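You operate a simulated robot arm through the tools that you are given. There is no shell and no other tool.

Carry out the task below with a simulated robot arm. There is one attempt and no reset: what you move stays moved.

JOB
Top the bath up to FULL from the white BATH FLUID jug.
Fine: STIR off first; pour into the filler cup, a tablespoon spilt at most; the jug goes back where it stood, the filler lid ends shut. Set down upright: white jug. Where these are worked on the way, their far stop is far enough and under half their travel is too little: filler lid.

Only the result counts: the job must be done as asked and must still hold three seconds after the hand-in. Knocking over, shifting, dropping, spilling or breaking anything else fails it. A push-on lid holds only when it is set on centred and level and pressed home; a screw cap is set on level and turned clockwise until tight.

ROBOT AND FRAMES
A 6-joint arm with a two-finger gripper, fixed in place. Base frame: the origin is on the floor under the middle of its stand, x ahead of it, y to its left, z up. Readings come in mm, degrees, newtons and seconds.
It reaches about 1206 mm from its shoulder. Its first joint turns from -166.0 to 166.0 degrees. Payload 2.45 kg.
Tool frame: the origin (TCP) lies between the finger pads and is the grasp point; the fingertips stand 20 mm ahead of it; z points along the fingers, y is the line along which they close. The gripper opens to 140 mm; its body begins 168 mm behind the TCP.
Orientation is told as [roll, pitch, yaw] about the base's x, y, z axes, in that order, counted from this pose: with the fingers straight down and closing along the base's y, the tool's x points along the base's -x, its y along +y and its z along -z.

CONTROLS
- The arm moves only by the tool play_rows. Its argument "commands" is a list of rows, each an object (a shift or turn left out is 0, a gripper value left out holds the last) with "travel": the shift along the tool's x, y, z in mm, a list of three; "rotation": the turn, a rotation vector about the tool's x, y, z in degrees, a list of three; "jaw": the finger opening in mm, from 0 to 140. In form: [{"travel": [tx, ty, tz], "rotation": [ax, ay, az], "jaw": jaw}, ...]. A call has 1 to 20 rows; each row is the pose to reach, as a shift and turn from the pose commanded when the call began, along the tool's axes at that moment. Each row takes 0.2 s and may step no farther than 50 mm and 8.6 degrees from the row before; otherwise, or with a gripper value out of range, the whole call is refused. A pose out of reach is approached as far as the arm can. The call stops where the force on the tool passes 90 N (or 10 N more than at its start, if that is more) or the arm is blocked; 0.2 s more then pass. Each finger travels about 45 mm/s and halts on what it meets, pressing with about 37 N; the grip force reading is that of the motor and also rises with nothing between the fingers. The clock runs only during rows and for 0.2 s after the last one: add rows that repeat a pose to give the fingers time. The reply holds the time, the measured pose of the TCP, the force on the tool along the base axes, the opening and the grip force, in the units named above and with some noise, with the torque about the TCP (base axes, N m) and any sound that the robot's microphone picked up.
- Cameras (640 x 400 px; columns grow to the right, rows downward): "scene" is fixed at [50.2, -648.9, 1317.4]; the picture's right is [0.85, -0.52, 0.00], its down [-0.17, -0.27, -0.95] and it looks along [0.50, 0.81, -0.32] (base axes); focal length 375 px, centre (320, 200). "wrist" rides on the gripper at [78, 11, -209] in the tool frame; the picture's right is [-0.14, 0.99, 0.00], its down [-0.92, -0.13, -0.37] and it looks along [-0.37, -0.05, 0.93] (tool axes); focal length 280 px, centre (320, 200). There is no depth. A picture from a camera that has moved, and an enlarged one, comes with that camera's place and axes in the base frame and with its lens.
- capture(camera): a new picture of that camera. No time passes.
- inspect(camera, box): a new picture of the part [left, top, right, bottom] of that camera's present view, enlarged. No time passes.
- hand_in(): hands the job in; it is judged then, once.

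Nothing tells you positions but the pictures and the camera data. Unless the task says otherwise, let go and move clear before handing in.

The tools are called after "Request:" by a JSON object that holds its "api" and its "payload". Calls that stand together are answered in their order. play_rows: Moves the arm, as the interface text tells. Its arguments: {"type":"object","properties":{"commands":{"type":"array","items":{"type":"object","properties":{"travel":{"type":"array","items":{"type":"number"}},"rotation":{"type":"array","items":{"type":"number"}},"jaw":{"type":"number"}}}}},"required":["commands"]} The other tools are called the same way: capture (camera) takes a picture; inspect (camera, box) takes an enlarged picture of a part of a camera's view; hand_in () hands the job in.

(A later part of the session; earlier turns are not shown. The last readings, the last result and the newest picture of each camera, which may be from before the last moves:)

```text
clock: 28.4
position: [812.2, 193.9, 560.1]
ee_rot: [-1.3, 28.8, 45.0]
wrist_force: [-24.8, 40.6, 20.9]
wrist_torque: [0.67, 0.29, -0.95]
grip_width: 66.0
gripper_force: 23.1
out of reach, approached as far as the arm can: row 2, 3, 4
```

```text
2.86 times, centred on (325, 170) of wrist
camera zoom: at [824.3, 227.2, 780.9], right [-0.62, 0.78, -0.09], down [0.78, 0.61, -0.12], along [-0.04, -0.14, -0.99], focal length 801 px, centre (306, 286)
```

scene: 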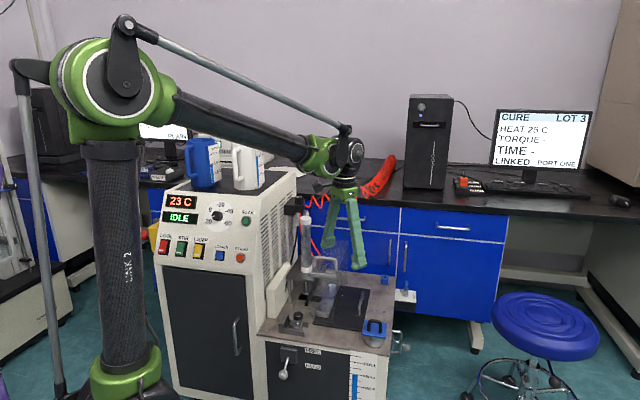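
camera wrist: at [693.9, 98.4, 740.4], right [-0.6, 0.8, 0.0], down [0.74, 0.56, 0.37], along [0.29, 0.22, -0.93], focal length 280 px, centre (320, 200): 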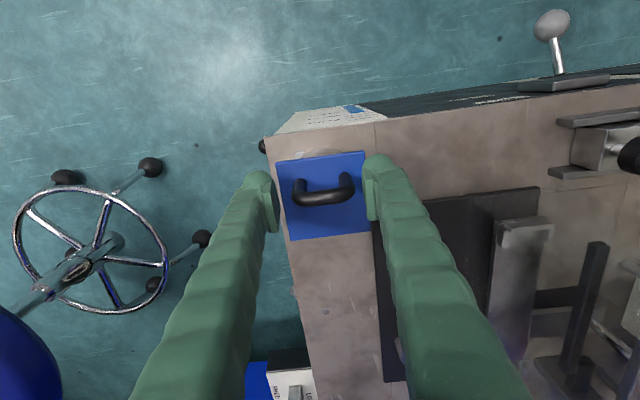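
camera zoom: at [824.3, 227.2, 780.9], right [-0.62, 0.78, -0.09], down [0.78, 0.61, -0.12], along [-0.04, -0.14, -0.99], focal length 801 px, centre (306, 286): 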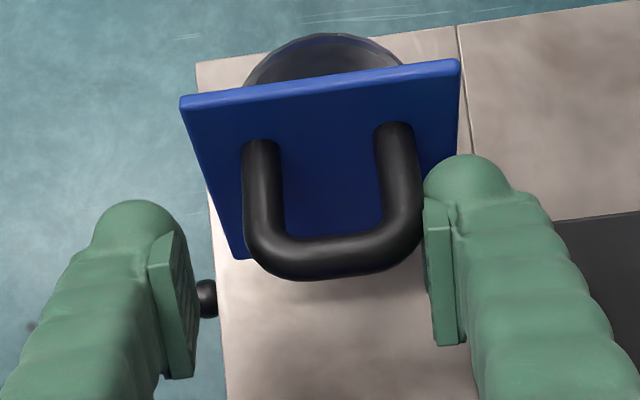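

The arm hit a limit with that tilt and drifted about 10 mm sideways, so one finger has come off the arch. The lid is at roughly 75°. I'll slide back sideways to centre the arch and bring the hand upright again.

Request:
{"api": "play_rows", "payload": {"commands": [{"travel": [0, 3, 0], "jaw": 62}, {"travel": [0, 6, 0], "jaw": 60}, {"travel": [0, 10, 0], "jaw": 58}, {"travel": [0, 10, 0], "rotation": [0, -5, 0], "jaw": 58}, {"travel": [0, 10, 0], "rotation": [0, -10, 0], "jaw": 58}]}}

Request:
{"api": "inspect", "payload": {"camera": "scene", "box": [350, 280, 410, 334]}}

Request:
{"api": "inspect", "payload": {"camera": "wrist", "box": [250, 100, 400, 240]}}

```text
clock: 29.6
position: [803.0, 204.1, 558.2]
ee_rot: [-1.1, 19.0, 45.5]
wrist_force: [0.4, -0.2, -0.2]
wrist_torque: [-0.01, 0.04, -0.04]
grip_width: 58.1
gripper_force: 0.1
```

```text
7.41 times, centred on (380, 307) of scene
camera zoom: at [50.2, -648.9, 1317.4], right [0.85, -0.52, 0.0], down [-0.17, -0.27, -0.95], along [0.5, 0.81, -0.32], focal length 2777 px, centre (-124, -593)
```

zoom: 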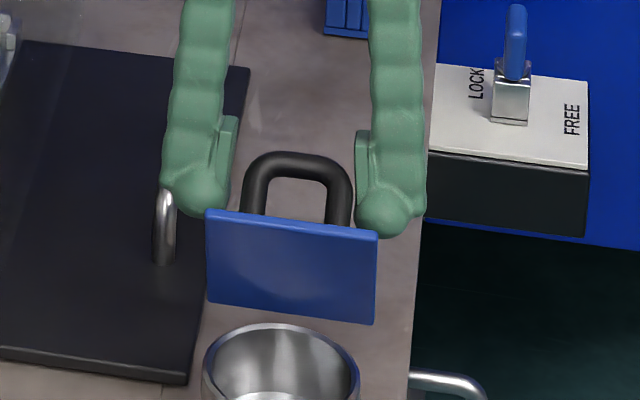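

```text
2.86 times, centred on (325, 170) of wrist
camera zoom: at [788.5, 208.7, 781.2], right [-0.62, 0.78, -0.06], down [0.78, 0.62, 0.05], along [0.08, -0.02, -1.0], focal length 801 px, centre (306, 286)
```

zoom: 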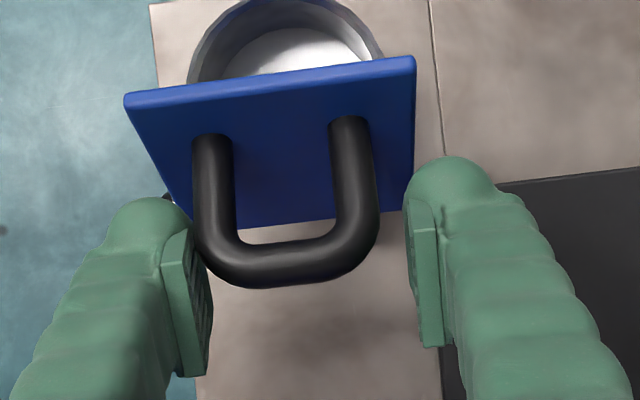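

The lid stays at about 75° by itself. I'll lift clear, close the fingers, and push the lid's front face back to its stop.

Request:
{"api": "play_rows", "payload": {"commands": [{"travel": [7.6, 0, -22], "jaw": 80}, {"travel": [15.2, 0, -44], "rotation": [0, -6, 0], "jaw": 80}, {"travel": [22.8, 0, -66.2], "rotation": [0, -12, 0], "jaw": 80}, {"travel": [29.3, 0, -85], "rotation": [0, -19, 0], "jaw": 0}, {"travel": [40, 0, -85], "rotation": [0.8, -19, 0], "jaw": 0}, {"travel": [70, 0, -85], "rotation": [0.8, -19, 0], "jaw": 0}, {"travel": [100, 0, -85], "rotation": [0.8, -19, 0], "jaw": 0}, {"travel": [100, 0, -85], "rotation": [0.8, -19, 0], "jaw": 0}, {"travel": [100, 0, -85], "rotation": [0.8, -19, 0], "jaw": 0}]}}

Request:
{"api": "inspect", "payload": {"camera": "scene", "box": [340, 250, 430, 330]}}

Request:
{"api": "capture", "payload": {"camera": "wrist"}}

```text
clock: 31.6
position: [756.5, 154.3, 670.4]
ee_rot: [-2.0, -0.2, 46.0]
wrist_force: [-0.7, -0.8, -0.2]
wrist_torque: [0.03, 0.0, 0.01]
grip_width: 0.3
gripper_force: 29.8
```

```text
5.00 times, centred on (385, 290) of scene
camera zoom: at [50.2, -648.9, 1317.4], right [0.85, -0.52, 0.0], down [-0.17, -0.27, -0.95], along [0.5, 0.81, -0.32], focal length 1874 px, centre (-5, -250)
```

zoom: 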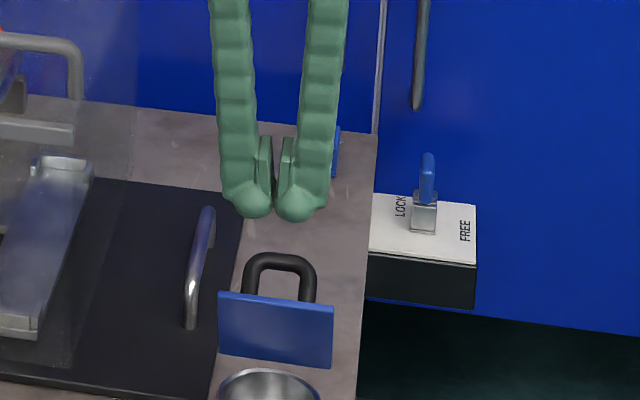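

```text
taken
camera wrist: at [689.6, 111.4, 879.3], right [-0.62, 0.79, -0.03], down [0.72, 0.58, 0.37], along [0.31, 0.21, -0.93], focal length 280 px, centre (320, 200)
```

wrist: 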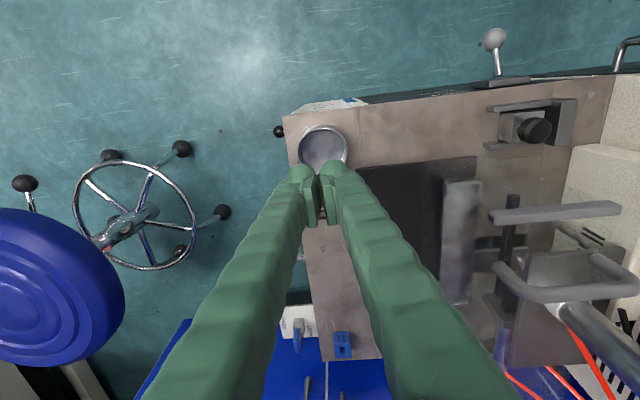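

The cup's mouth is now visible. I'll lower the closed fingers in front of the lid and push it back until it meets its stop.

Request:
{"api": "play_rows", "payload": {"commands": [{"travel": [8, 0, 30], "rotation": [-2, 0, 0]}, {"travel": [8, 0, 65], "rotation": [-2, 0, 0]}, {"travel": [8, 0, 95], "rotation": [-2, 0, 0]}, {"travel": [0, 0, 95], "rotation": [-2, 0, 0]}, {"travel": [-8, 0, 95], "rotation": [-2, 0, 0]}, {"travel": [-16, 0, 95], "rotation": [-2, 0, 0]}, {"travel": [-22, 0, 95], "rotation": [-2, 0, 0]}]}}

Request:
{"api": "inspect", "payload": {"camera": "scene", "box": [340, 260, 430, 340]}}

```text
clock: 33.2
position: [773.7, 169.9, 576.5]
ee_rot: [0.1, -0.1, 45.9]
wrist_force: [-0.3, 0.6, -0.1]
wrist_torque: [-0.01, -0.01, -0.01]
grip_width: 0.2
gripper_force: 29.1
```

```text
5.00 times, centred on (385, 300) of scene
camera zoom: at [50.2, -648.9, 1317.4], right [0.85, -0.52, 0.0], down [-0.17, -0.27, -0.95], along [0.5, 0.81, -0.32], focal length 1874 px, centre (-5, -300)
```

zoom: 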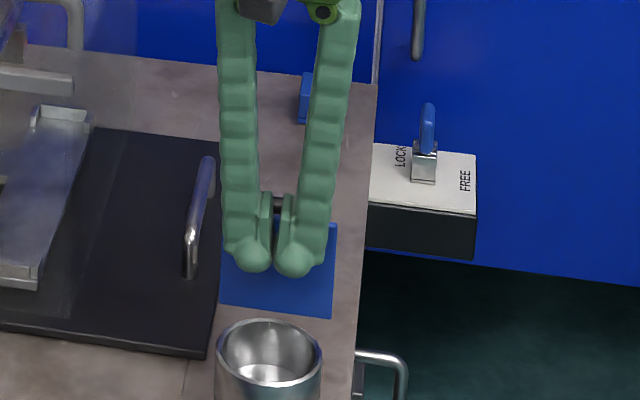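

The lid gives way easily. I'll keep pushing back in small steps until it meets resistance.

Request:
{"api": "play_rows", "payload": {"commands": [{"travel": [-5, 0, 0]}, {"travel": [-10, 0, 0]}, {"travel": [-15, 0, 0]}, {"travel": [-20, 0, 0]}]}}

Request:
{"api": "inspect", "payload": {"camera": "scene", "box": [340, 260, 430, 340]}}

```text
clock: 34.2
position: [786.3, 183.5, 577.7]
ee_rot: [0.2, -0.1, 45.9]
wrist_force: [-0.1, 0.6, 1.0]
wrist_torque: [0.02, 0.03, -0.02]
grip_width: 0.0
gripper_force: 29.9
```

```text
5.00 times, centred on (385, 300) of scene
camera zoom: at [50.2, -648.9, 1317.4], right [0.85, -0.52, 0.0], down [-0.17, -0.27, -0.95], along [0.5, 0.81, -0.32], focal length 1874 px, centre (-5, -300)
```

zoom: 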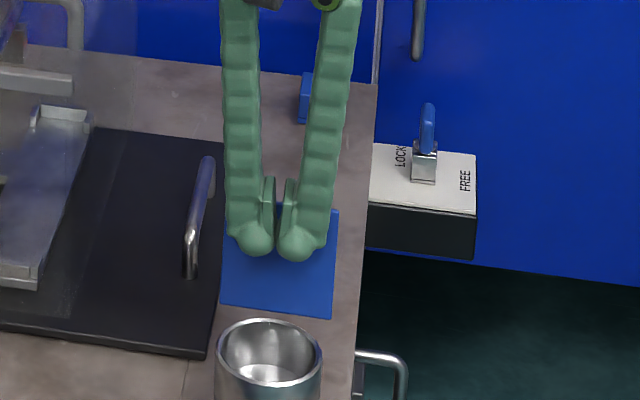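

Request:
{"api": "play_rows", "payload": {"commands": [{"travel": [-4, 0, 0]}, {"travel": [-8, 0, 0]}, {"travel": [-12, 0, 0]}, {"travel": [-16, 0, 0]}, {"travel": [-20, 0, 0]}, {"travel": [-24, 0, 0]}]}}

Request:
{"api": "inspect", "payload": {"camera": "scene", "box": [340, 260, 430, 340]}}

```text
clock: 35.4
position: [793.6, 190.5, 577.8]
ee_rot: [0.1, 0.7, 45.8]
wrist_force: [-32.5, -41.1, 22.0]
wrist_torque: [-0.33, 0.05, -0.34]
grip_width: 5.9
gripper_force: 29.2
stopped in row 5: the force on the tool passed its limit at 97 N (the readings are from after the stop); the commanded pose is now the measured one
```

```text
5.00 times, centred on (385, 300) of scene
camera zoom: at [50.2, -648.9, 1317.4], right [0.85, -0.52, 0.0], down [-0.17, -0.27, -0.95], along [0.5, 0.81, -0.32], focal length 1874 px, centre (-5, -300)
```

zoom: 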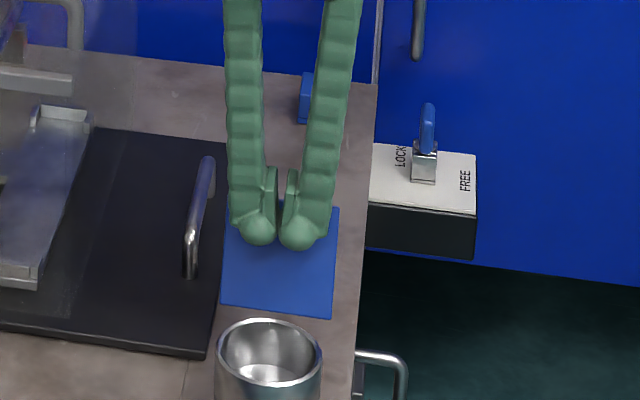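

The lid has reached its far stop. I'll ease off, lift clear, and check that it stays open.

Request:
{"api": "play_rows", "payload": {"commands": [{"travel": [5, 0, 0]}, {"travel": [15, 0, -10]}, {"travel": [25, 0, -50]}, {"travel": [25, 0, -95]}, {"travel": [25, 0, -140]}, {"travel": [25, 0, -185]}]}}

Request:
{"api": "inspect", "payload": {"camera": "scene", "box": [340, 260, 430, 340]}}

Request:
{"api": "inspect", "payload": {"camera": "wrist", "box": [240, 100, 400, 200]}}

Request:
{"api": "inspect", "payload": {"camera": "scene", "box": [330, 330, 400, 400]}}

```text
clock: 36.8
position: [780.9, 180.8, 760.1]
ee_rot: [0.2, 0.4, 45.8]
wrist_force: [-0.6, -0.2, -0.4]
wrist_torque: [-0.02, 0.02, -0.02]
grip_width: 0.0
gripper_force: 29.3
```

```text
5.00 times, centred on (385, 300) of scene
camera zoom: at [50.2, -648.9, 1317.4], right [0.85, -0.52, 0.0], down [-0.17, -0.27, -0.95], along [0.5, 0.81, -0.32], focal length 1874 px, centre (-5, -300)
```

zoom: 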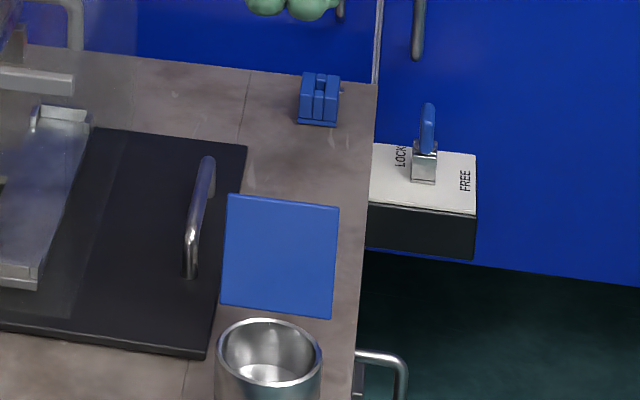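

```text
4.00 times, centred on (320, 150) of wrist
camera zoom: at [720.3, 130.8, 971.4], right [-0.62, 0.79, 0.0], down [0.74, 0.57, 0.36], along [0.28, 0.22, -0.93], focal length 1122 px, centre (320, 400)
```

zoom: 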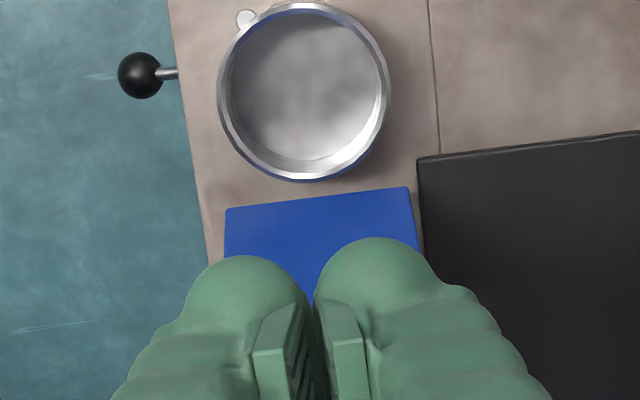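

```text
5.71 times, centred on (365, 365) of scene
camera zoom: at [50.2, -648.9, 1317.4], right [0.85, -0.52, 0.0], down [-0.17, -0.27, -0.95], along [0.5, 0.81, -0.32], focal length 2142 px, centre (63, -743)
```

zoom: 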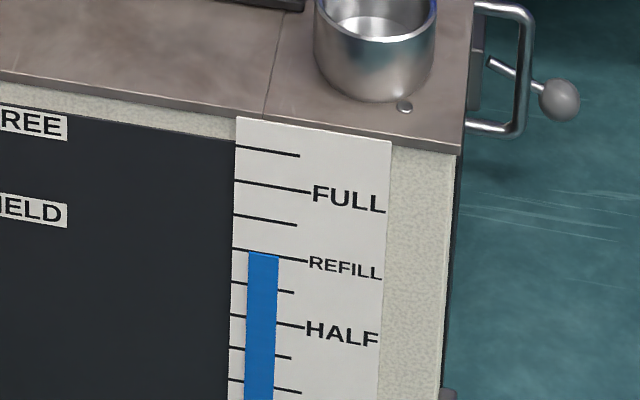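

The lid holds open, and the cup mouth is centred near (763, 157, 493) with an inner radius of about 33 mm. The gauge reads REFILL. Next I'll go in front of the white jug with the fingers level, aimed along its handle-to-spout direction.

Request:
{"api": "play_rows", "payload": {"commands": [{"travel": [6.6, 39.5, -18.5], "rotation": [0, -4, 0], "jaw": 140}, {"travel": [13.1, 79, -37], "rotation": [0, -10, 0], "jaw": 140}, {"travel": [19.7, 118.6, -55], "rotation": [0, -17, 0], "jaw": 140}, {"travel": [26.3, 158, -74], "rotation": [0, -24, 0], "jaw": 140}, {"travel": [32.8, 197.7, -92], "rotation": [0, -31, 0], "jaw": 140}, {"travel": [39.4, 237, -111], "rotation": [0, -38, 0], "jaw": 140}, {"travel": [46, 276.7, -129], "rotation": [0, -45, 0], "jaw": 140}, {"travel": [52.5, 316, -148], "rotation": [0, -52, 0], "jaw": 140}, {"travel": [59, 356, -166], "rotation": [0, -59, 0], "jaw": 140}, {"travel": [65.7, 395, -185], "rotation": [0, -66, 0], "jaw": 140}, {"travel": [72.3, 435, -203], "rotation": [0, -73, 0], "jaw": 140}, {"travel": [78.8, 474, -222], "rotation": [0, -80, 0], "jaw": 140}, {"travel": [85.4, 514, -240], "rotation": [0, -88, 0], "jaw": 140}]}}

Request:
{"api": "capture", "payload": {"camera": "wrist"}}

Request:
{"api": "capture", "payload": {"camera": "scene"}}

```text
clock: 39.6
position: [350.9, 475.3, 990.2]
ee_rot: [47.4, -82.8, -1.2]
wrist_force: [2.3, -0.8, 4.0]
wrist_torque: [-0.46, 0.35, 0.24]
grip_width: 140.1
gripper_force: 0.0
```

```text
taken
camera wrist: at [190.4, 331.3, 931.8], right [-0.69, 0.68, 0.23], down [-0.04, -0.36, 0.93], along [0.72, 0.64, 0.28], focal length 280 px, centre (320, 200)
```

wrist: 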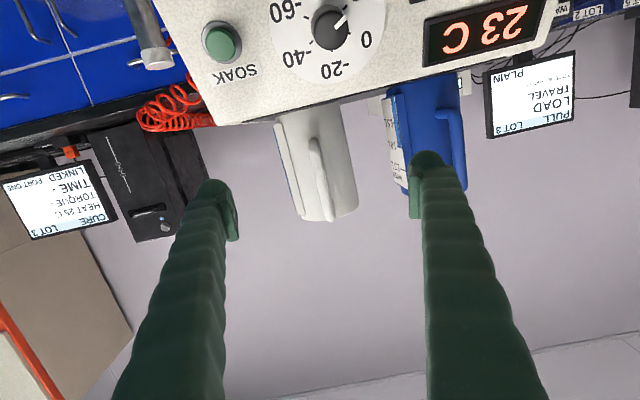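

```text
taken
```

scene: 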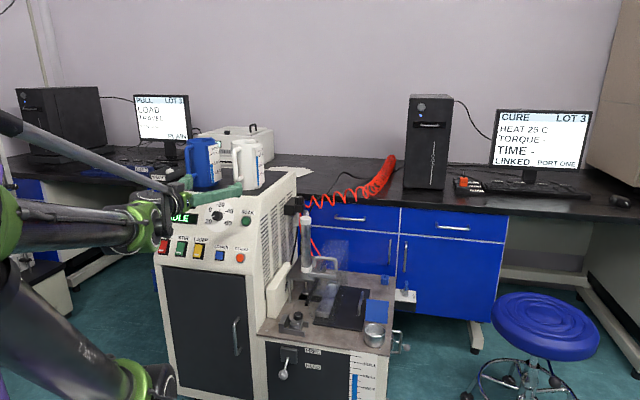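

Request:
{"api": "play_rows", "payload": {"commands": [{"travel": [0, 0, 0]}, {"travel": [0, 0, 0]}]}}

Request:
{"api": "capture", "payload": {"camera": "wrist"}}

Request:
{"api": "inspect", "payload": {"camera": "wrist", "box": [220, 70, 480, 240]}}

Request:
{"api": "inspect", "payload": {"camera": "scene", "box": [140, 130, 300, 230]}}

```text
clock: 40.2
position: [353.2, 474.1, 1002.9]
ee_rot: [4.2, -87.6, 41.6]
wrist_force: [0.2, -0.6, -0.5]
wrist_torque: [0.01, 0.02, -0.02]
grip_width: 139.8
gripper_force: 0.0
```

```text
taken
camera wrist: at [199.1, 328.5, 935.1], right [-0.71, 0.69, 0.14], down [-0.14, -0.33, 0.94], along [0.69, 0.64, 0.33], focal length 280 px, centre (320, 200)
```

wrist: 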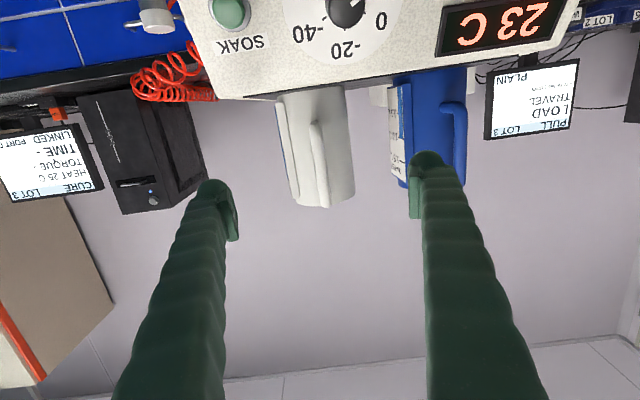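

```text
2.35 times, centred on (350, 155) of wrist
camera zoom: at [199.1, 328.5, 935.1], right [-0.71, 0.69, 0.14], down [-0.14, -0.33, 0.94], along [0.69, 0.64, 0.33], focal length 660 px, centre (249, 306)
```

zoom: 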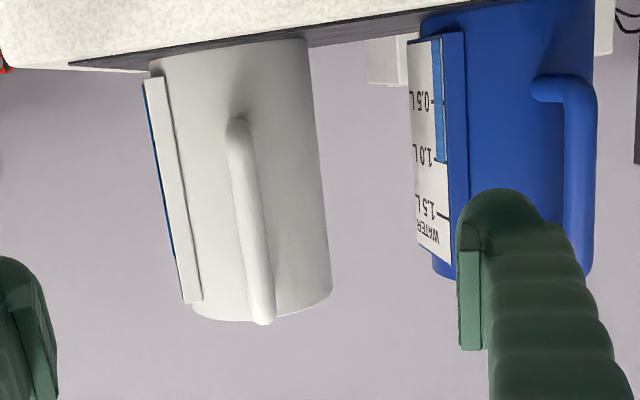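

```text
4.00 times, centred on (220, 180) of scene
camera zoom: at [50.2, -648.9, 1317.4], right [0.85, -0.52, 0.0], down [-0.17, -0.27, -0.95], along [0.5, 0.81, -0.32], focal length 1500 px, centre (720, 280)
```

zoom: 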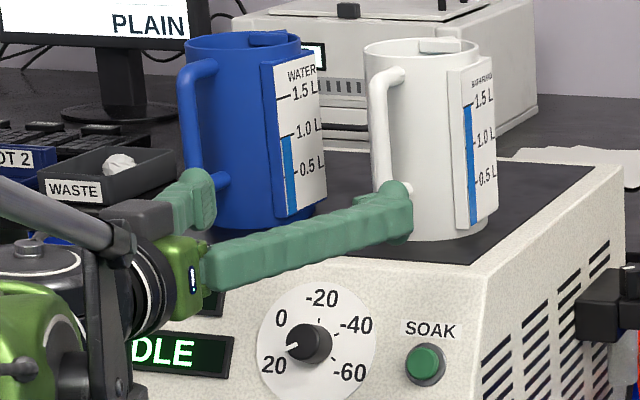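

The jug is squarely ahead with its handle toward me, and its gauge shows about 1.45 L. Its axis sits within a few mm of my centreline. I'll level the hand, set the opening to about 128 mm to stay clear of the blue jug, and close half the gap.

Request:
{"api": "play_rows", "payload": {"commands": [{"travel": [-1.5, -1, 35], "rotation": [0.4, -1.2, 0], "jaw": 128}, {"travel": [-3, -2, 70], "rotation": [0.8, -2.4, 0], "jaw": 128}, {"travel": [-4, -2.6, 100], "rotation": [0.8, -2.4, 0], "jaw": 128}, {"travel": [-5, -2.6, 120], "rotation": [0.8, -2.4, 0], "jaw": 128}, {"travel": [-5, -2.6, 120], "rotation": [0.8, -2.4, 0], "jaw": 128}]}}

Request:
{"api": "inspect", "payload": {"camera": "wrist", "box": [180, 0, 480, 200]}}

Request:
{"api": "inspect", "payload": {"camera": "scene", "box": [160, 120, 300, 210]}}

```text
clock: 41.4
position: [439.0, 559.2, 1005.0]
ee_rot: [75.2, -89.7, -30.1]
wrist_force: [-1.0, 0.5, 0.1]
wrist_torque: [0.01, -0.02, -0.05]
grip_width: 127.9
gripper_force: 0.1
```

```text
2.00 times, centred on (330, 100) of wrist
camera zoom: at [284.2, 419.1, 927.1], right [-0.7, 0.7, 0.14], down [-0.17, -0.35, 0.92], along [0.69, 0.62, 0.36], focal length 561 px, centre (300, 400)
```

zoom: 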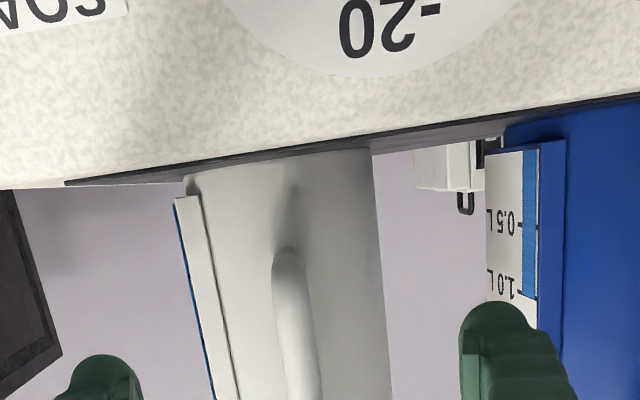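

```text
4.44 times, centred on (230, 165) of scene
camera zoom: at [50.2, -648.9, 1317.4], right [0.85, -0.52, 0.0], down [-0.17, -0.27, -0.95], along [0.5, 0.81, -0.32], focal length 1666 px, centre (720, 356)
```

zoom: 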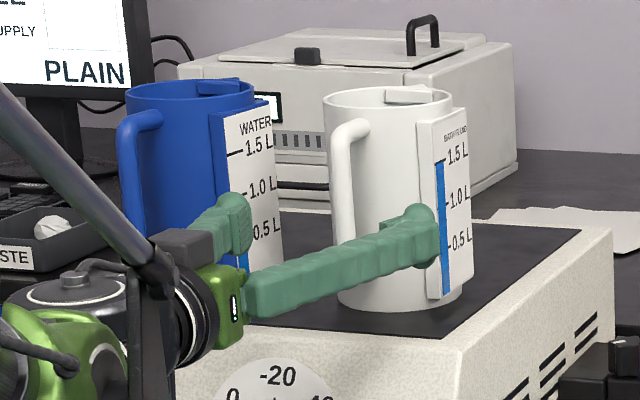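

The fingers straddle the jug's line with room on both sides. The jug axis works out near (525, 644). I'll shift 2 mm and advance so the pads sit either side of the body, the handle between the fingers.

Request:
{"api": "play_rows", "payload": {"commands": [{"travel": [0, -1.2, 25]}, {"travel": [0, -2.2, 50]}, {"travel": [0, -2.2, 75]}, {"travel": [0, -2.2, 95]}]}}

Request:
{"api": "capture", "payload": {"camera": "wrist"}}

Request:
{"api": "inspect", "payload": {"camera": "scene", "box": [170, 120, 290, 195]}}

```text
clock: 42.4
position: [507.5, 625.2, 1004.2]
ee_rot: [74.1, -89.8, -29.1]
wrist_force: [-0.4, -0.2, -0.7]
wrist_torque: [0.01, 0.01, 0.0]
grip_width: 128.1
gripper_force: 0.0
```

```text
taken
camera wrist: at [352.7, 484.8, 926.5], right [-0.7, 0.7, 0.14], down [-0.17, -0.35, 0.92], along [0.69, 0.62, 0.36], focal length 280 px, centre (320, 200)
```

wrist: 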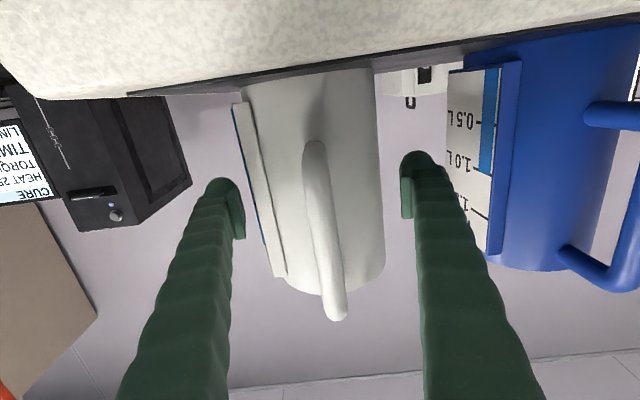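

```text
5.33 times, centred on (230, 158) of scene
camera zoom: at [50.2, -648.9, 1317.4], right [0.85, -0.52, 0.0], down [-0.17, -0.27, -0.95], along [0.5, 0.81, -0.32], focal length 1999 px, centre (800, 427)
```

zoom: 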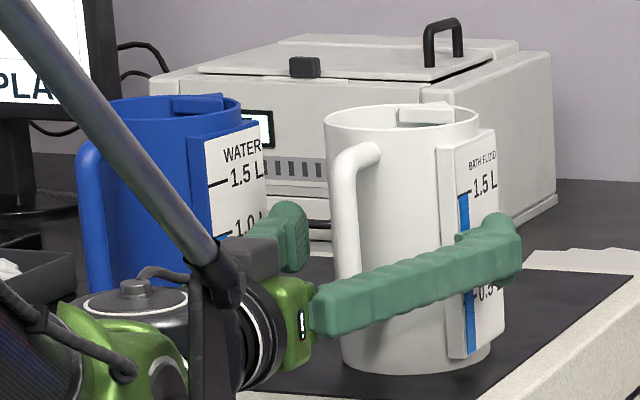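

Request:
{"api": "play_rows", "payload": {"commands": [{"travel": [0, 0, 12]}, {"travel": [0, 0, 24]}, {"travel": [0, 0, 24], "jaw": 116}, {"travel": [0, 0, 24], "jaw": 110}, {"travel": [0, 0, 24], "jaw": 110}]}}

Request:
{"api": "inspect", "payload": {"camera": "wrist", "box": [180, 60, 460, 250]}}

Request:
{"api": "inspect", "payload": {"camera": "scene", "box": [170, 120, 290, 195]}}

```text
clock: 43.6
position: [524.6, 642.3, 1004.8]
ee_rot: [73.2, -89.8, -28.1]
wrist_force: [-0.6, 0.0, -1.2]
wrist_torque: [-0.01, 0.02, -0.01]
grip_width: 109.9
gripper_force: 0.0
```

```text
2.11 times, centred on (320, 155) of wrist
camera zoom: at [369.4, 501.6, 926.8], right [-0.7, 0.7, 0.14], down [-0.17, -0.35, 0.92], along [0.69, 0.62, 0.36], focal length 590 px, centre (320, 295)
```

zoom: 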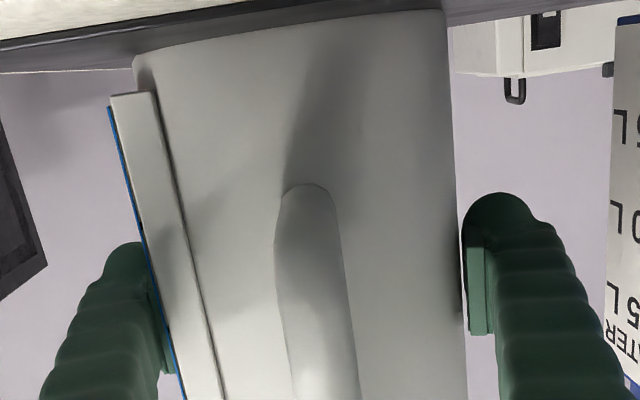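

```text
5.33 times, centred on (230, 158) of scene
camera zoom: at [50.2, -648.9, 1317.4], right [0.85, -0.52, 0.0], down [-0.17, -0.27, -0.95], along [0.5, 0.81, -0.32], focal length 1999 px, centre (800, 427)
```

zoom: 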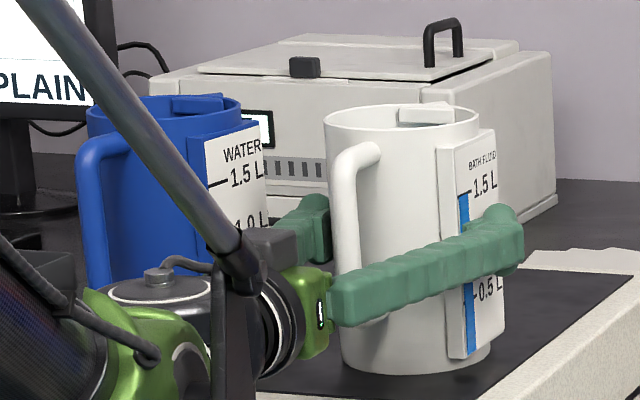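

Request:
{"api": "play_rows", "payload": {"commands": [{"jaw": 106}, {"jaw": 103}, {"jaw": 100}, {"jaw": 97}]}}

Request:
{"api": "inspect", "payload": {"camera": "wrist", "box": [180, 60, 460, 250]}}

```text
clock: 44.6
position: [523.8, 642.9, 1004.0]
ee_rot: [73.2, -89.8, -28.2]
wrist_force: [-4.7, 3.6, 1.1]
wrist_torque: [-0.15, -0.16, -0.02]
grip_width: 101.9
gripper_force: 23.2
```

```text
2.11 times, centred on (320, 155) of wrist
camera zoom: at [369.0, 501.8, 926.9], right [-0.7, 0.7, 0.14], down [-0.17, -0.35, 0.92], along [0.69, 0.62, 0.36], focal length 590 px, centre (320, 295)
```

zoom: 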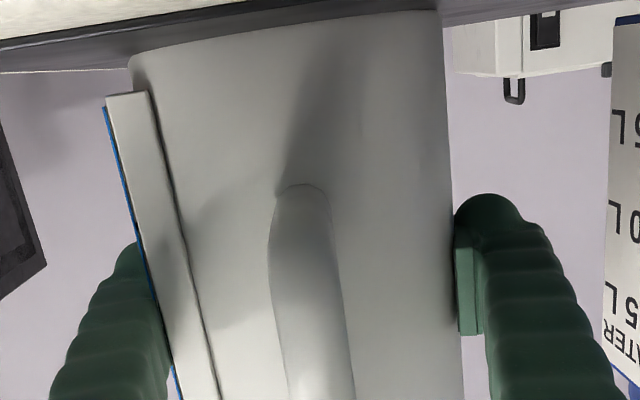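

Both pads are on the jug, which moved only about 2 mm sideways. I'll tighten the grip and then lift a few mm to see if it holds.

Request:
{"api": "play_rows", "payload": {"commands": [{"jaw": 88}, {"jaw": 88}, {"jaw": 88}]}}

Request:
{"api": "play_rows", "payload": {"commands": [{"travel": [-2, 0, 0], "jaw": 85}, {"travel": [-5, 0, 0], "jaw": 85}, {"travel": [-8, 0, 0], "jaw": 85}, {"travel": [-8, 0, 0], "jaw": 85}, {"travel": [-8, 0, 0], "jaw": 85}]}}

Request:
{"api": "inspect", "payload": {"camera": "wrist", "box": [180, 60, 460, 250]}}

Request:
{"api": "inspect", "payload": {"camera": "scene", "box": [170, 120, 290, 195]}}

```text
clock: 45.4
position: [524.3, 642.6, 1004.1]
ee_rot: [74.7, -89.9, -29.5]
wrist_force: [-5.1, 3.9, 4.6]
wrist_torque: [-0.21, -0.2, -0.01]
grip_width: 101.4
gripper_force: 37.5
```

```text
clock: 46.6
position: [524.2, 641.4, 1010.7]
ee_rot: [65.2, -89.8, -20.1]
wrist_force: [-0.4, 0.0, -13.9]
wrist_torque: [0.05, 0.03, 0.02]
grip_width: 101.4
gripper_force: 37.0
```

```text
2.11 times, centred on (320, 155) of wrist
camera zoom: at [369.7, 501.4, 934.0], right [-0.7, 0.7, 0.14], down [-0.17, -0.35, 0.92], along [0.69, 0.62, 0.36], focal length 590 px, centre (320, 295)
```

zoom: 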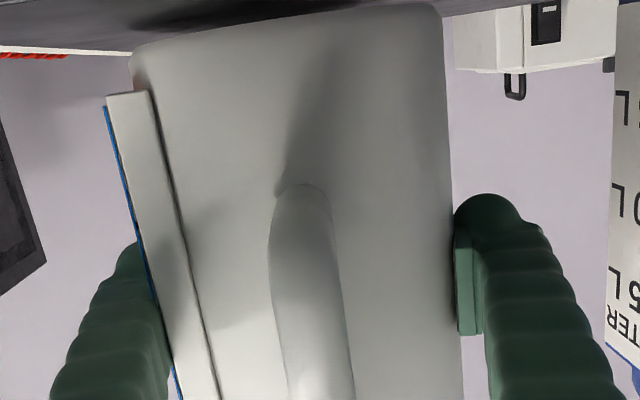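

```text
5.33 times, centred on (230, 158) of scene
camera zoom: at [50.2, -648.9, 1317.4], right [0.85, -0.52, 0.0], down [-0.17, -0.27, -0.95], along [0.5, 0.81, -0.32], focal length 1999 px, centre (800, 427)
```

zoom: 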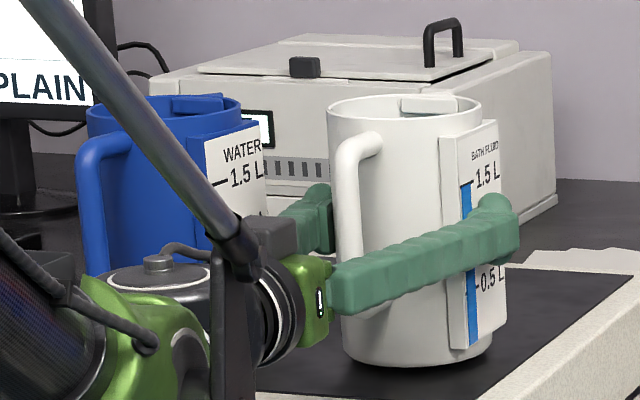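

The jug is held and off the surface, with a load of about 14 N. I'll zoom in on its rim to find the spout.

Request:
{"api": "inspect", "payload": {"camera": "scene", "box": [225, 130, 270, 160]}}

Request:
{"api": "inspect", "payload": {"camera": "scene", "box": [180, 130, 225, 160]}}

```text
13.33 times, centred on (248, 145) of scene
camera zoom: at [50.2, -648.9, 1317.4], right [0.85, -0.52, 0.0], down [-0.17, -0.27, -0.95], along [0.5, 0.81, -0.32], focal length 4998 px, centre (1287, 933)
```

zoom: 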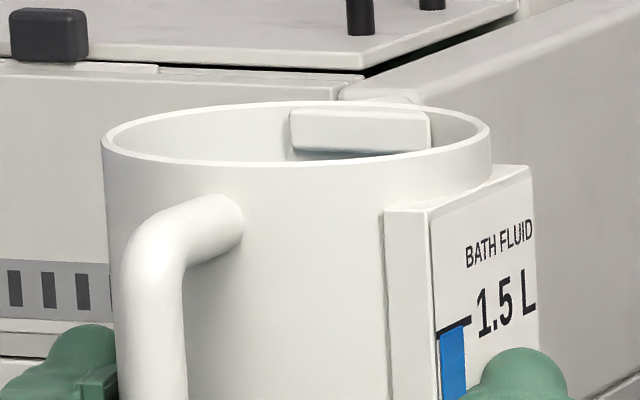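

```text
13.33 times, centred on (202, 145) of scene
camera zoom: at [50.2, -648.9, 1317.4], right [0.85, -0.52, 0.0], down [-0.17, -0.27, -0.95], along [0.5, 0.81, -0.32], focal length 4998 px, centre (1887, 933)
```

zoom: 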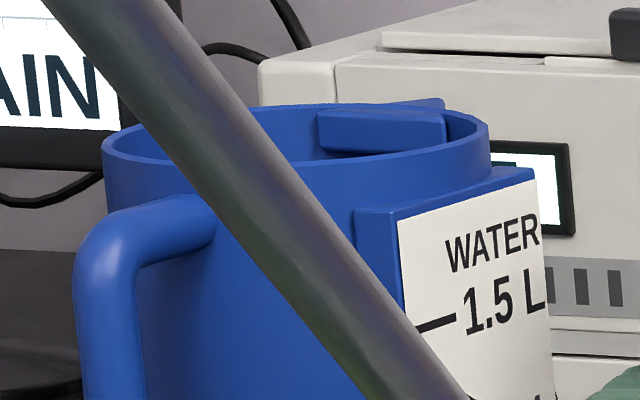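

The spout is a block about 38 mm wide on the rim opposite the handle, straight ahead along my tool direction, which suits pouring. I'll lift the jug straight up, back it off the unit and carry it level toward the cup.

Request:
{"api": "play_rows", "payload": {"commands": [{"travel": [-10, 0, 0]}, {"travel": [-25, 0, 0]}, {"travel": [-42, 0, 0]}, {"travel": [-60, 0, 0]}, {"travel": [-75, 0, -5]}, {"travel": [-80, 0, -20]}, {"travel": [-80, 0, -45]}, {"travel": [-80, 0, -75]}, {"travel": [-80, 0, -105]}, {"travel": [-80, 0, -135]}, {"travel": [-80, 0, -160]}, {"travel": [-80, 0, -175]}, {"travel": [-80, 0, -180]}]}}

Request:
{"api": "capture", "payload": {"camera": "scene"}}

Request:
{"api": "capture", "payload": {"camera": "wrist"}}

```text
clock: 49.4
position: [398.3, 514.1, 1092.0]
ee_rot: [68.3, -89.7, -23.2]
wrist_force: [0.8, 0.7, -14.1]
wrist_torque: [0.0, -0.01, -0.03]
grip_width: 101.3
gripper_force: 36.3
```

```text
taken
```

scene: 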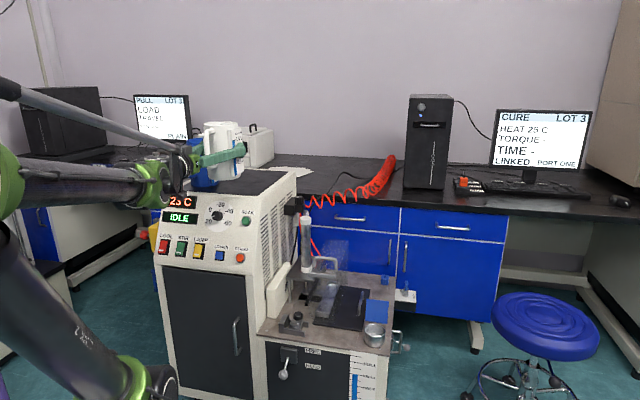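

```text
taken
camera wrist: at [243.3, 373.8, 1014.2], right [-0.7, 0.7, 0.14], down [-0.17, -0.35, 0.92], along [0.69, 0.62, 0.36], focal length 280 px, centre (320, 200)
```

wrist: 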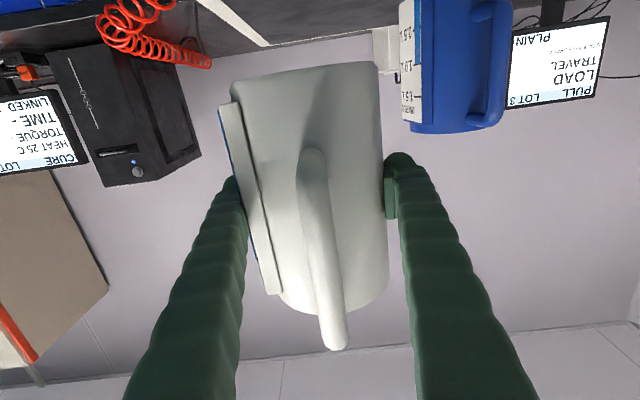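

The jug rides steadily at about 14 N with no twist. I'll carry it level over toward the tank, turning its direction to about 25° on the way.

Request:
{"api": "play_rows", "payload": {"commands": [{"travel": [4, -9, -3], "rotation": [0.4, 0, 0]}, {"travel": [12, -27, -9], "rotation": [1.2, 0, 0]}, {"travel": [23, -53, -19], "rotation": [2.4, 0, 0]}, {"travel": [36, -84, -30], "rotation": [3.8, 0, 0]}, {"travel": [50, -115, -41], "rotation": [5.2, 0, 0]}, {"travel": [63, -146, -52], "rotation": [6.6, 0, 0]}, {"travel": [79, -181, -65], "rotation": [8.2, 0, 0]}, {"travel": [94, -217, -77], "rotation": [9.8, 0, 0]}, {"travel": [109, -252, -90], "rotation": [11.4, 0, 0]}, {"travel": [125, -287, -103], "rotation": [13, 0, 0]}, {"travel": [140, -323, -115], "rotation": [14.6, 0, 0]}, {"travel": [154, -354, -126], "rotation": [16, 0, 0]}, {"travel": [167, -385, -137], "rotation": [17.4, 0, 0]}, {"travel": [179, -411, -147], "rotation": [18.6, 0, 0]}, {"travel": [186, -429, -153], "rotation": [19.4, 0, 0]}, {"travel": [190, -438, -156], "rotation": [19.8, 0, 0]}, {"travel": [192, -442, -158], "rotation": [20, 0, 0]}]}}

Request:
{"api": "capture", "payload": {"camera": "scene"}}

Request:
{"api": "capture", "payload": {"camera": "wrist"}}

```text
clock: 53.0
position: [600.1, 90.5, 898.7]
ee_rot: [50.0, -89.8, -24.9]
wrist_force: [0.3, 0.4, -15.4]
wrist_torque: [0.0, 0.0, 0.0]
grip_width: 101.1
gripper_force: 36.6
```

```text
taken
```

scene: 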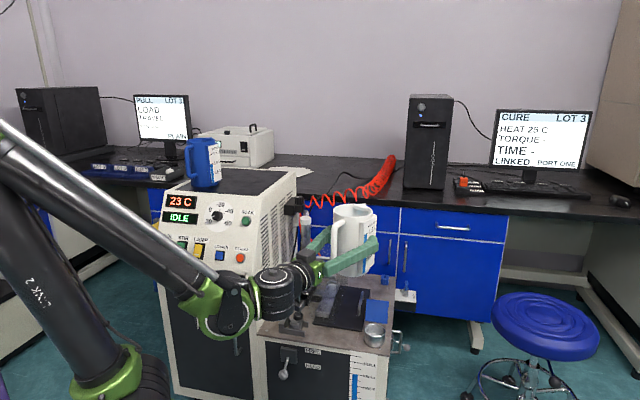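

```text
taken
camera wrist: at [405.9, 11.1, 821.5], right [-0.42, 0.9, 0.14], down [-0.28, -0.27, 0.92], along [0.86, 0.35, 0.36], focal length 280 px, centre (320, 200)
```

wrist: 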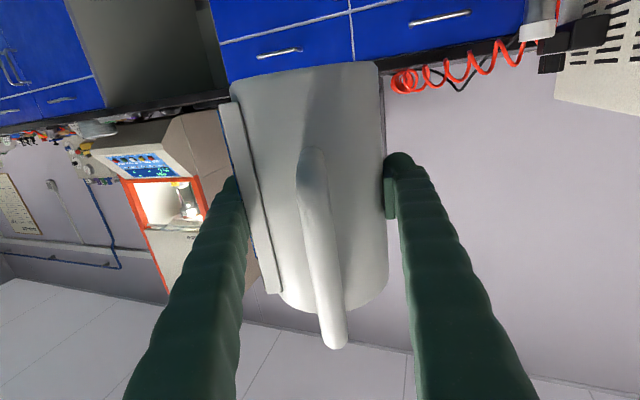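

The jug is upright and steady in front of the tank. I'll zoom in to measure the rim and spout against the hand before going over the cup.

Request:
{"api": "inspect", "payload": {"camera": "scene", "box": [310, 190, 400, 290]}}

Request:
{"api": "inspect", "payload": {"camera": "scene", "box": [325, 200, 385, 240]}}

```text
4.00 times, centred on (355, 240) of scene
camera zoom: at [50.2, -648.9, 1317.4], right [0.85, -0.52, 0.0], down [-0.17, -0.27, -0.95], along [0.5, 0.81, -0.32], focal length 1500 px, centre (180, 40)
```

zoom: 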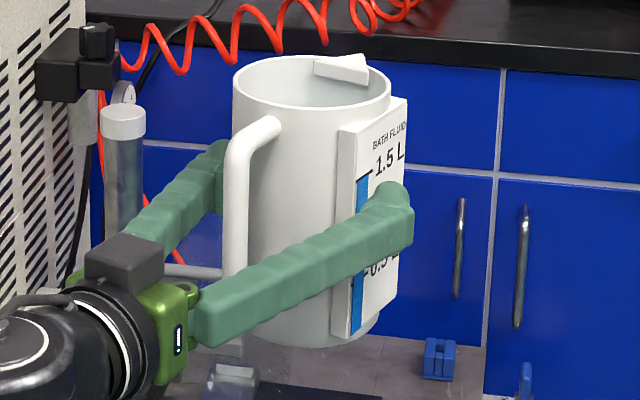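

```text
10.00 times, centred on (355, 220) of scene
camera zoom: at [50.2, -648.9, 1317.4], right [0.85, -0.52, 0.0], down [-0.17, -0.27, -0.95], along [0.5, 0.81, -0.32], focal length 3749 px, centre (-30, 0)
```

zoom: 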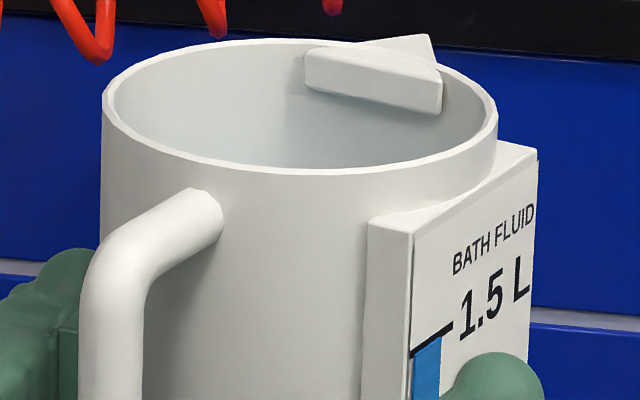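

The spout tip sits about 63 mm ahead of and 80 mm above the grasp point. I'll bring the jug, still upright, to just above the cup with the spout tip a little short of the cup's centre.

Request:
{"api": "play_rows", "payload": {"commands": [{"travel": [6, 0, 2]}, {"travel": [20, -0.6, 7]}, {"travel": [42, -1.3, 15]}, {"travel": [70, -2.2, 25]}, {"travel": [100, -3.2, 36]}, {"travel": [130, -4.2, 47]}, {"travel": [160, -5.1, 58]}, {"travel": [190, -6.1, 69]}, {"travel": [218, -7, 79]}, {"travel": [243, -7.8, 88]}, {"travel": [262, -8.4, 95]}, {"travel": [273, -8.8, 99]}, {"travel": [278.7, -8.9, 101.2]}, {"travel": [278.7, -8.9, 101.2]}]}}

Request:
{"api": "capture", "payload": {"camera": "scene"}}

Request:
{"api": "inspect", "payload": {"camera": "scene", "box": [320, 280, 420, 400]}}

```text
clock: 56.0
position: [722.8, 122.0, 771.1]
ee_rot: [29.2, -89.8, -4.1]
wrist_force: [0.3, 0.3, -14.1]
wrist_torque: [0.0, 0.03, -0.03]
grip_width: 100.9
gripper_force: 36.9
out of reach, approached as far as the arm can: row 6, 7, 8, 9, 10, 11, 12, 13, 14
```

```text
taken
```

scene: 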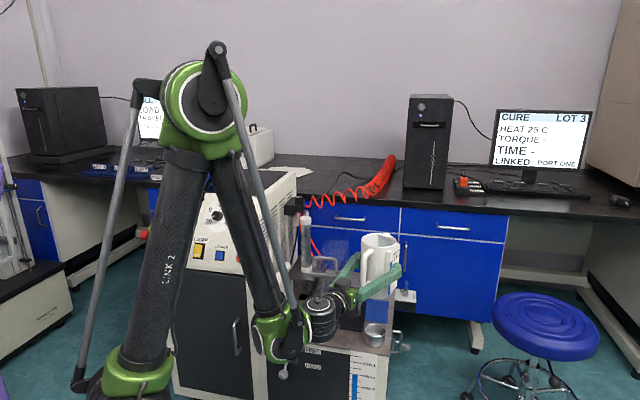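

```text
3.33 times, centred on (370, 340) of scene
camera zoom: at [50.2, -648.9, 1317.4], right [0.85, -0.52, 0.0], down [-0.17, -0.27, -0.95], along [0.5, 0.81, -0.32], focal length 1250 px, centre (153, -267)
```

zoom: 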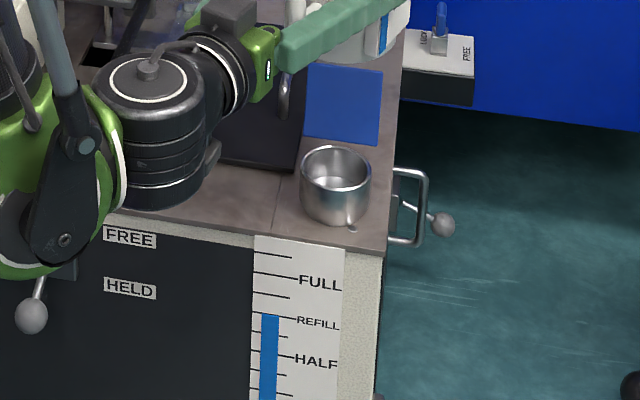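

The arm can't hold the jug level that low; it stopped at z≈771, still level and spilling nothing. It will reach lower once the hand points downward. I'll tilt to 20° up here with the spout kept over the cup and check that nothing flows yet.

Request:
{"api": "play_rows", "payload": {"commands": [{"travel": [3, 4, -8], "rotation": [0, 2, 0]}, {"travel": [8, 9, -20], "rotation": [0, 5, 0]}, {"travel": [14, 14.5, -33.8], "rotation": [0, 8, 0]}, {"travel": [20, 14.5, -38.6], "rotation": [0, 12, 0]}, {"travel": [27, 14.6, -42.9], "rotation": [0, 16, 0]}, {"travel": [34, 14.6, -46.9], "rotation": [0, 20, 0]}, {"travel": [34, 14.6, -46.9], "rotation": [0, 20, 0]}]}}

Request:
{"api": "capture", "payload": {"camera": "scene"}}

Request:
{"api": "inspect", "payload": {"camera": "scene", "box": [320, 220, 420, 340]}}

```text
clock: 57.6
position: [678.1, 113.6, 739.2]
ee_rot: [0.5, -69.8, 24.5]
wrist_force: [-0.1, 1.2, -14.1]
wrist_torque: [0.05, -0.09, 0.02]
grip_width: 100.6
gripper_force: 36.7
```

```text
taken
```

scene: 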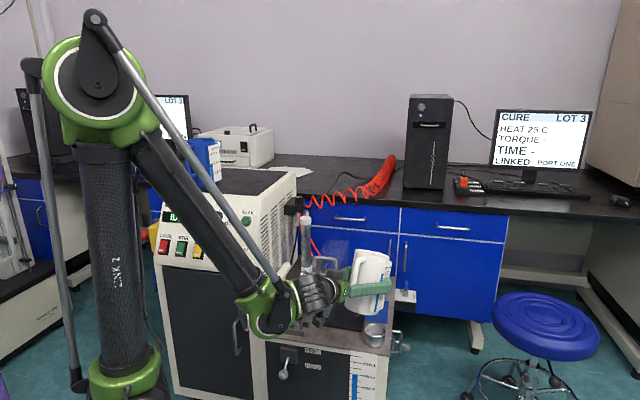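

```text
3.33 times, centred on (370, 280) of scene
camera zoom: at [50.2, -648.9, 1317.4], right [0.85, -0.52, 0.0], down [-0.17, -0.27, -0.95], along [0.5, 0.81, -0.32], focal length 1250 px, centre (153, -67)
```

zoom: 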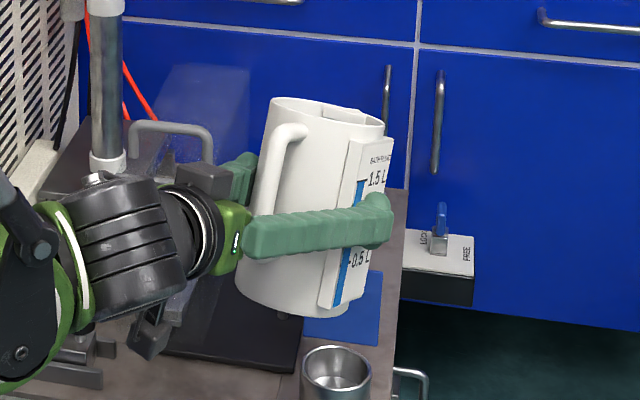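

No flow at 20°. I'll go on to 30° while descending, keeping the spout over the cup.

Request:
{"api": "play_rows", "payload": {"commands": [{"travel": [15.1, 1, 2.3], "rotation": [0, 2.5, 0]}, {"travel": [35, 2, 6.3], "rotation": [0, 5, 0]}, {"travel": [57.4, 3, 11.8], "rotation": [0, 7.5, 0]}, {"travel": [78, 3.3, 16.9], "rotation": [0, 10, 0]}, {"travel": [78, 3.3, 16.9], "rotation": [0, 10, 0]}]}}

Request:
{"api": "inspect", "payload": {"camera": "scene", "box": [320, 250, 420, 370]}}

```text
clock: 58.8
position: [668.1, 112.9, 660.0]
ee_rot: [0.5, -59.9, 24.8]
wrist_force: [0.9, 0.1, -14.2]
wrist_torque: [0.07, -0.13, 0.01]
grip_width: 100.6
gripper_force: 36.7
```

```text
3.33 times, centred on (370, 310) of scene
camera zoom: at [50.2, -648.9, 1317.4], right [0.85, -0.52, 0.0], down [-0.17, -0.27, -0.95], along [0.5, 0.81, -0.32], focal length 1250 px, centre (153, -167)
```

zoom: 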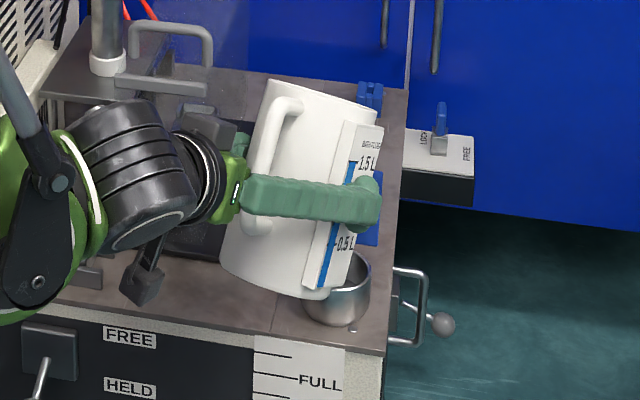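

Request:
{"api": "play_rows", "payload": {"commands": [{"travel": [13.5, 0, 6.6], "rotation": [0, 1, 0]}, {"travel": [37.4, 0, 19.3], "rotation": [0, 3, 0]}, {"travel": [64.1, -0.2, 33], "rotation": [0, 5, 0]}, {"travel": [89.1, -0.4, 45.7], "rotation": [0, 7, 0]}, {"travel": [103.6, -0.4, 52.6], "rotation": [0, 9, 0]}, {"travel": [108.1, -0.4, 54.8], "rotation": [0, 10, 0]}, {"travel": [108.1, -0.4, 54.8], "rotation": [0, 10, 0]}]}}

Request:
{"api": "inspect", "payload": {"camera": "scene", "box": [320, 280, 420, 400]}}

Request:
{"api": "inspect", "payload": {"camera": "scene", "box": [345, 290, 405, 335]}}

```text
clock: 60.4
position: [670.8, 108.6, 563.3]
ee_rot: [0.3, -49.8, 24.9]
wrist_force: [0.0, 0.7, -14.8]
wrist_torque: [0.06, -0.2, 0.0]
grip_width: 100.6
gripper_force: 36.6
out of reach, approached as far as the arm can: row 3, 4, 5, 6, 7
```

```text
3.33 times, centred on (370, 340) of scene
camera zoom: at [50.2, -648.9, 1317.4], right [0.85, -0.52, 0.0], down [-0.17, -0.27, -0.95], along [0.5, 0.81, -0.32], focal length 1250 px, centre (153, -267)
```

zoom: 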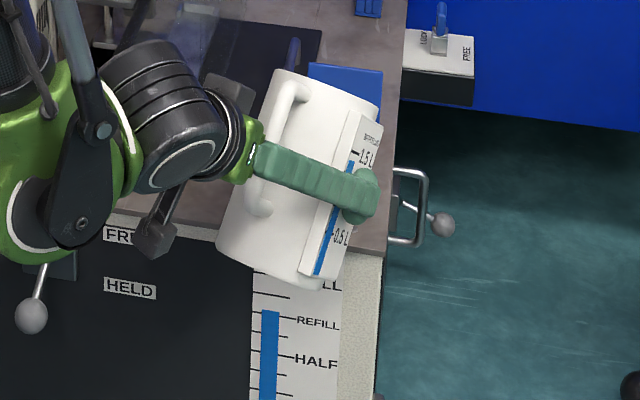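

```text
8.89 times, centred on (375, 312) of scene
camera zoom: at [50.2, -648.9, 1317.4], right [0.85, -0.52, 0.0], down [-0.17, -0.27, -0.95], along [0.5, 0.81, -0.32], focal length 3332 px, centre (-169, -800)
```

zoom: 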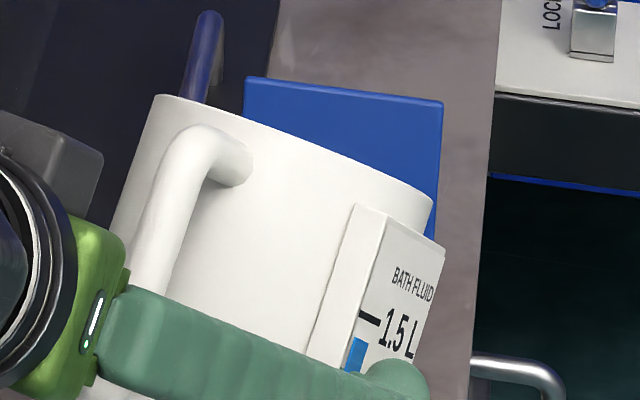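

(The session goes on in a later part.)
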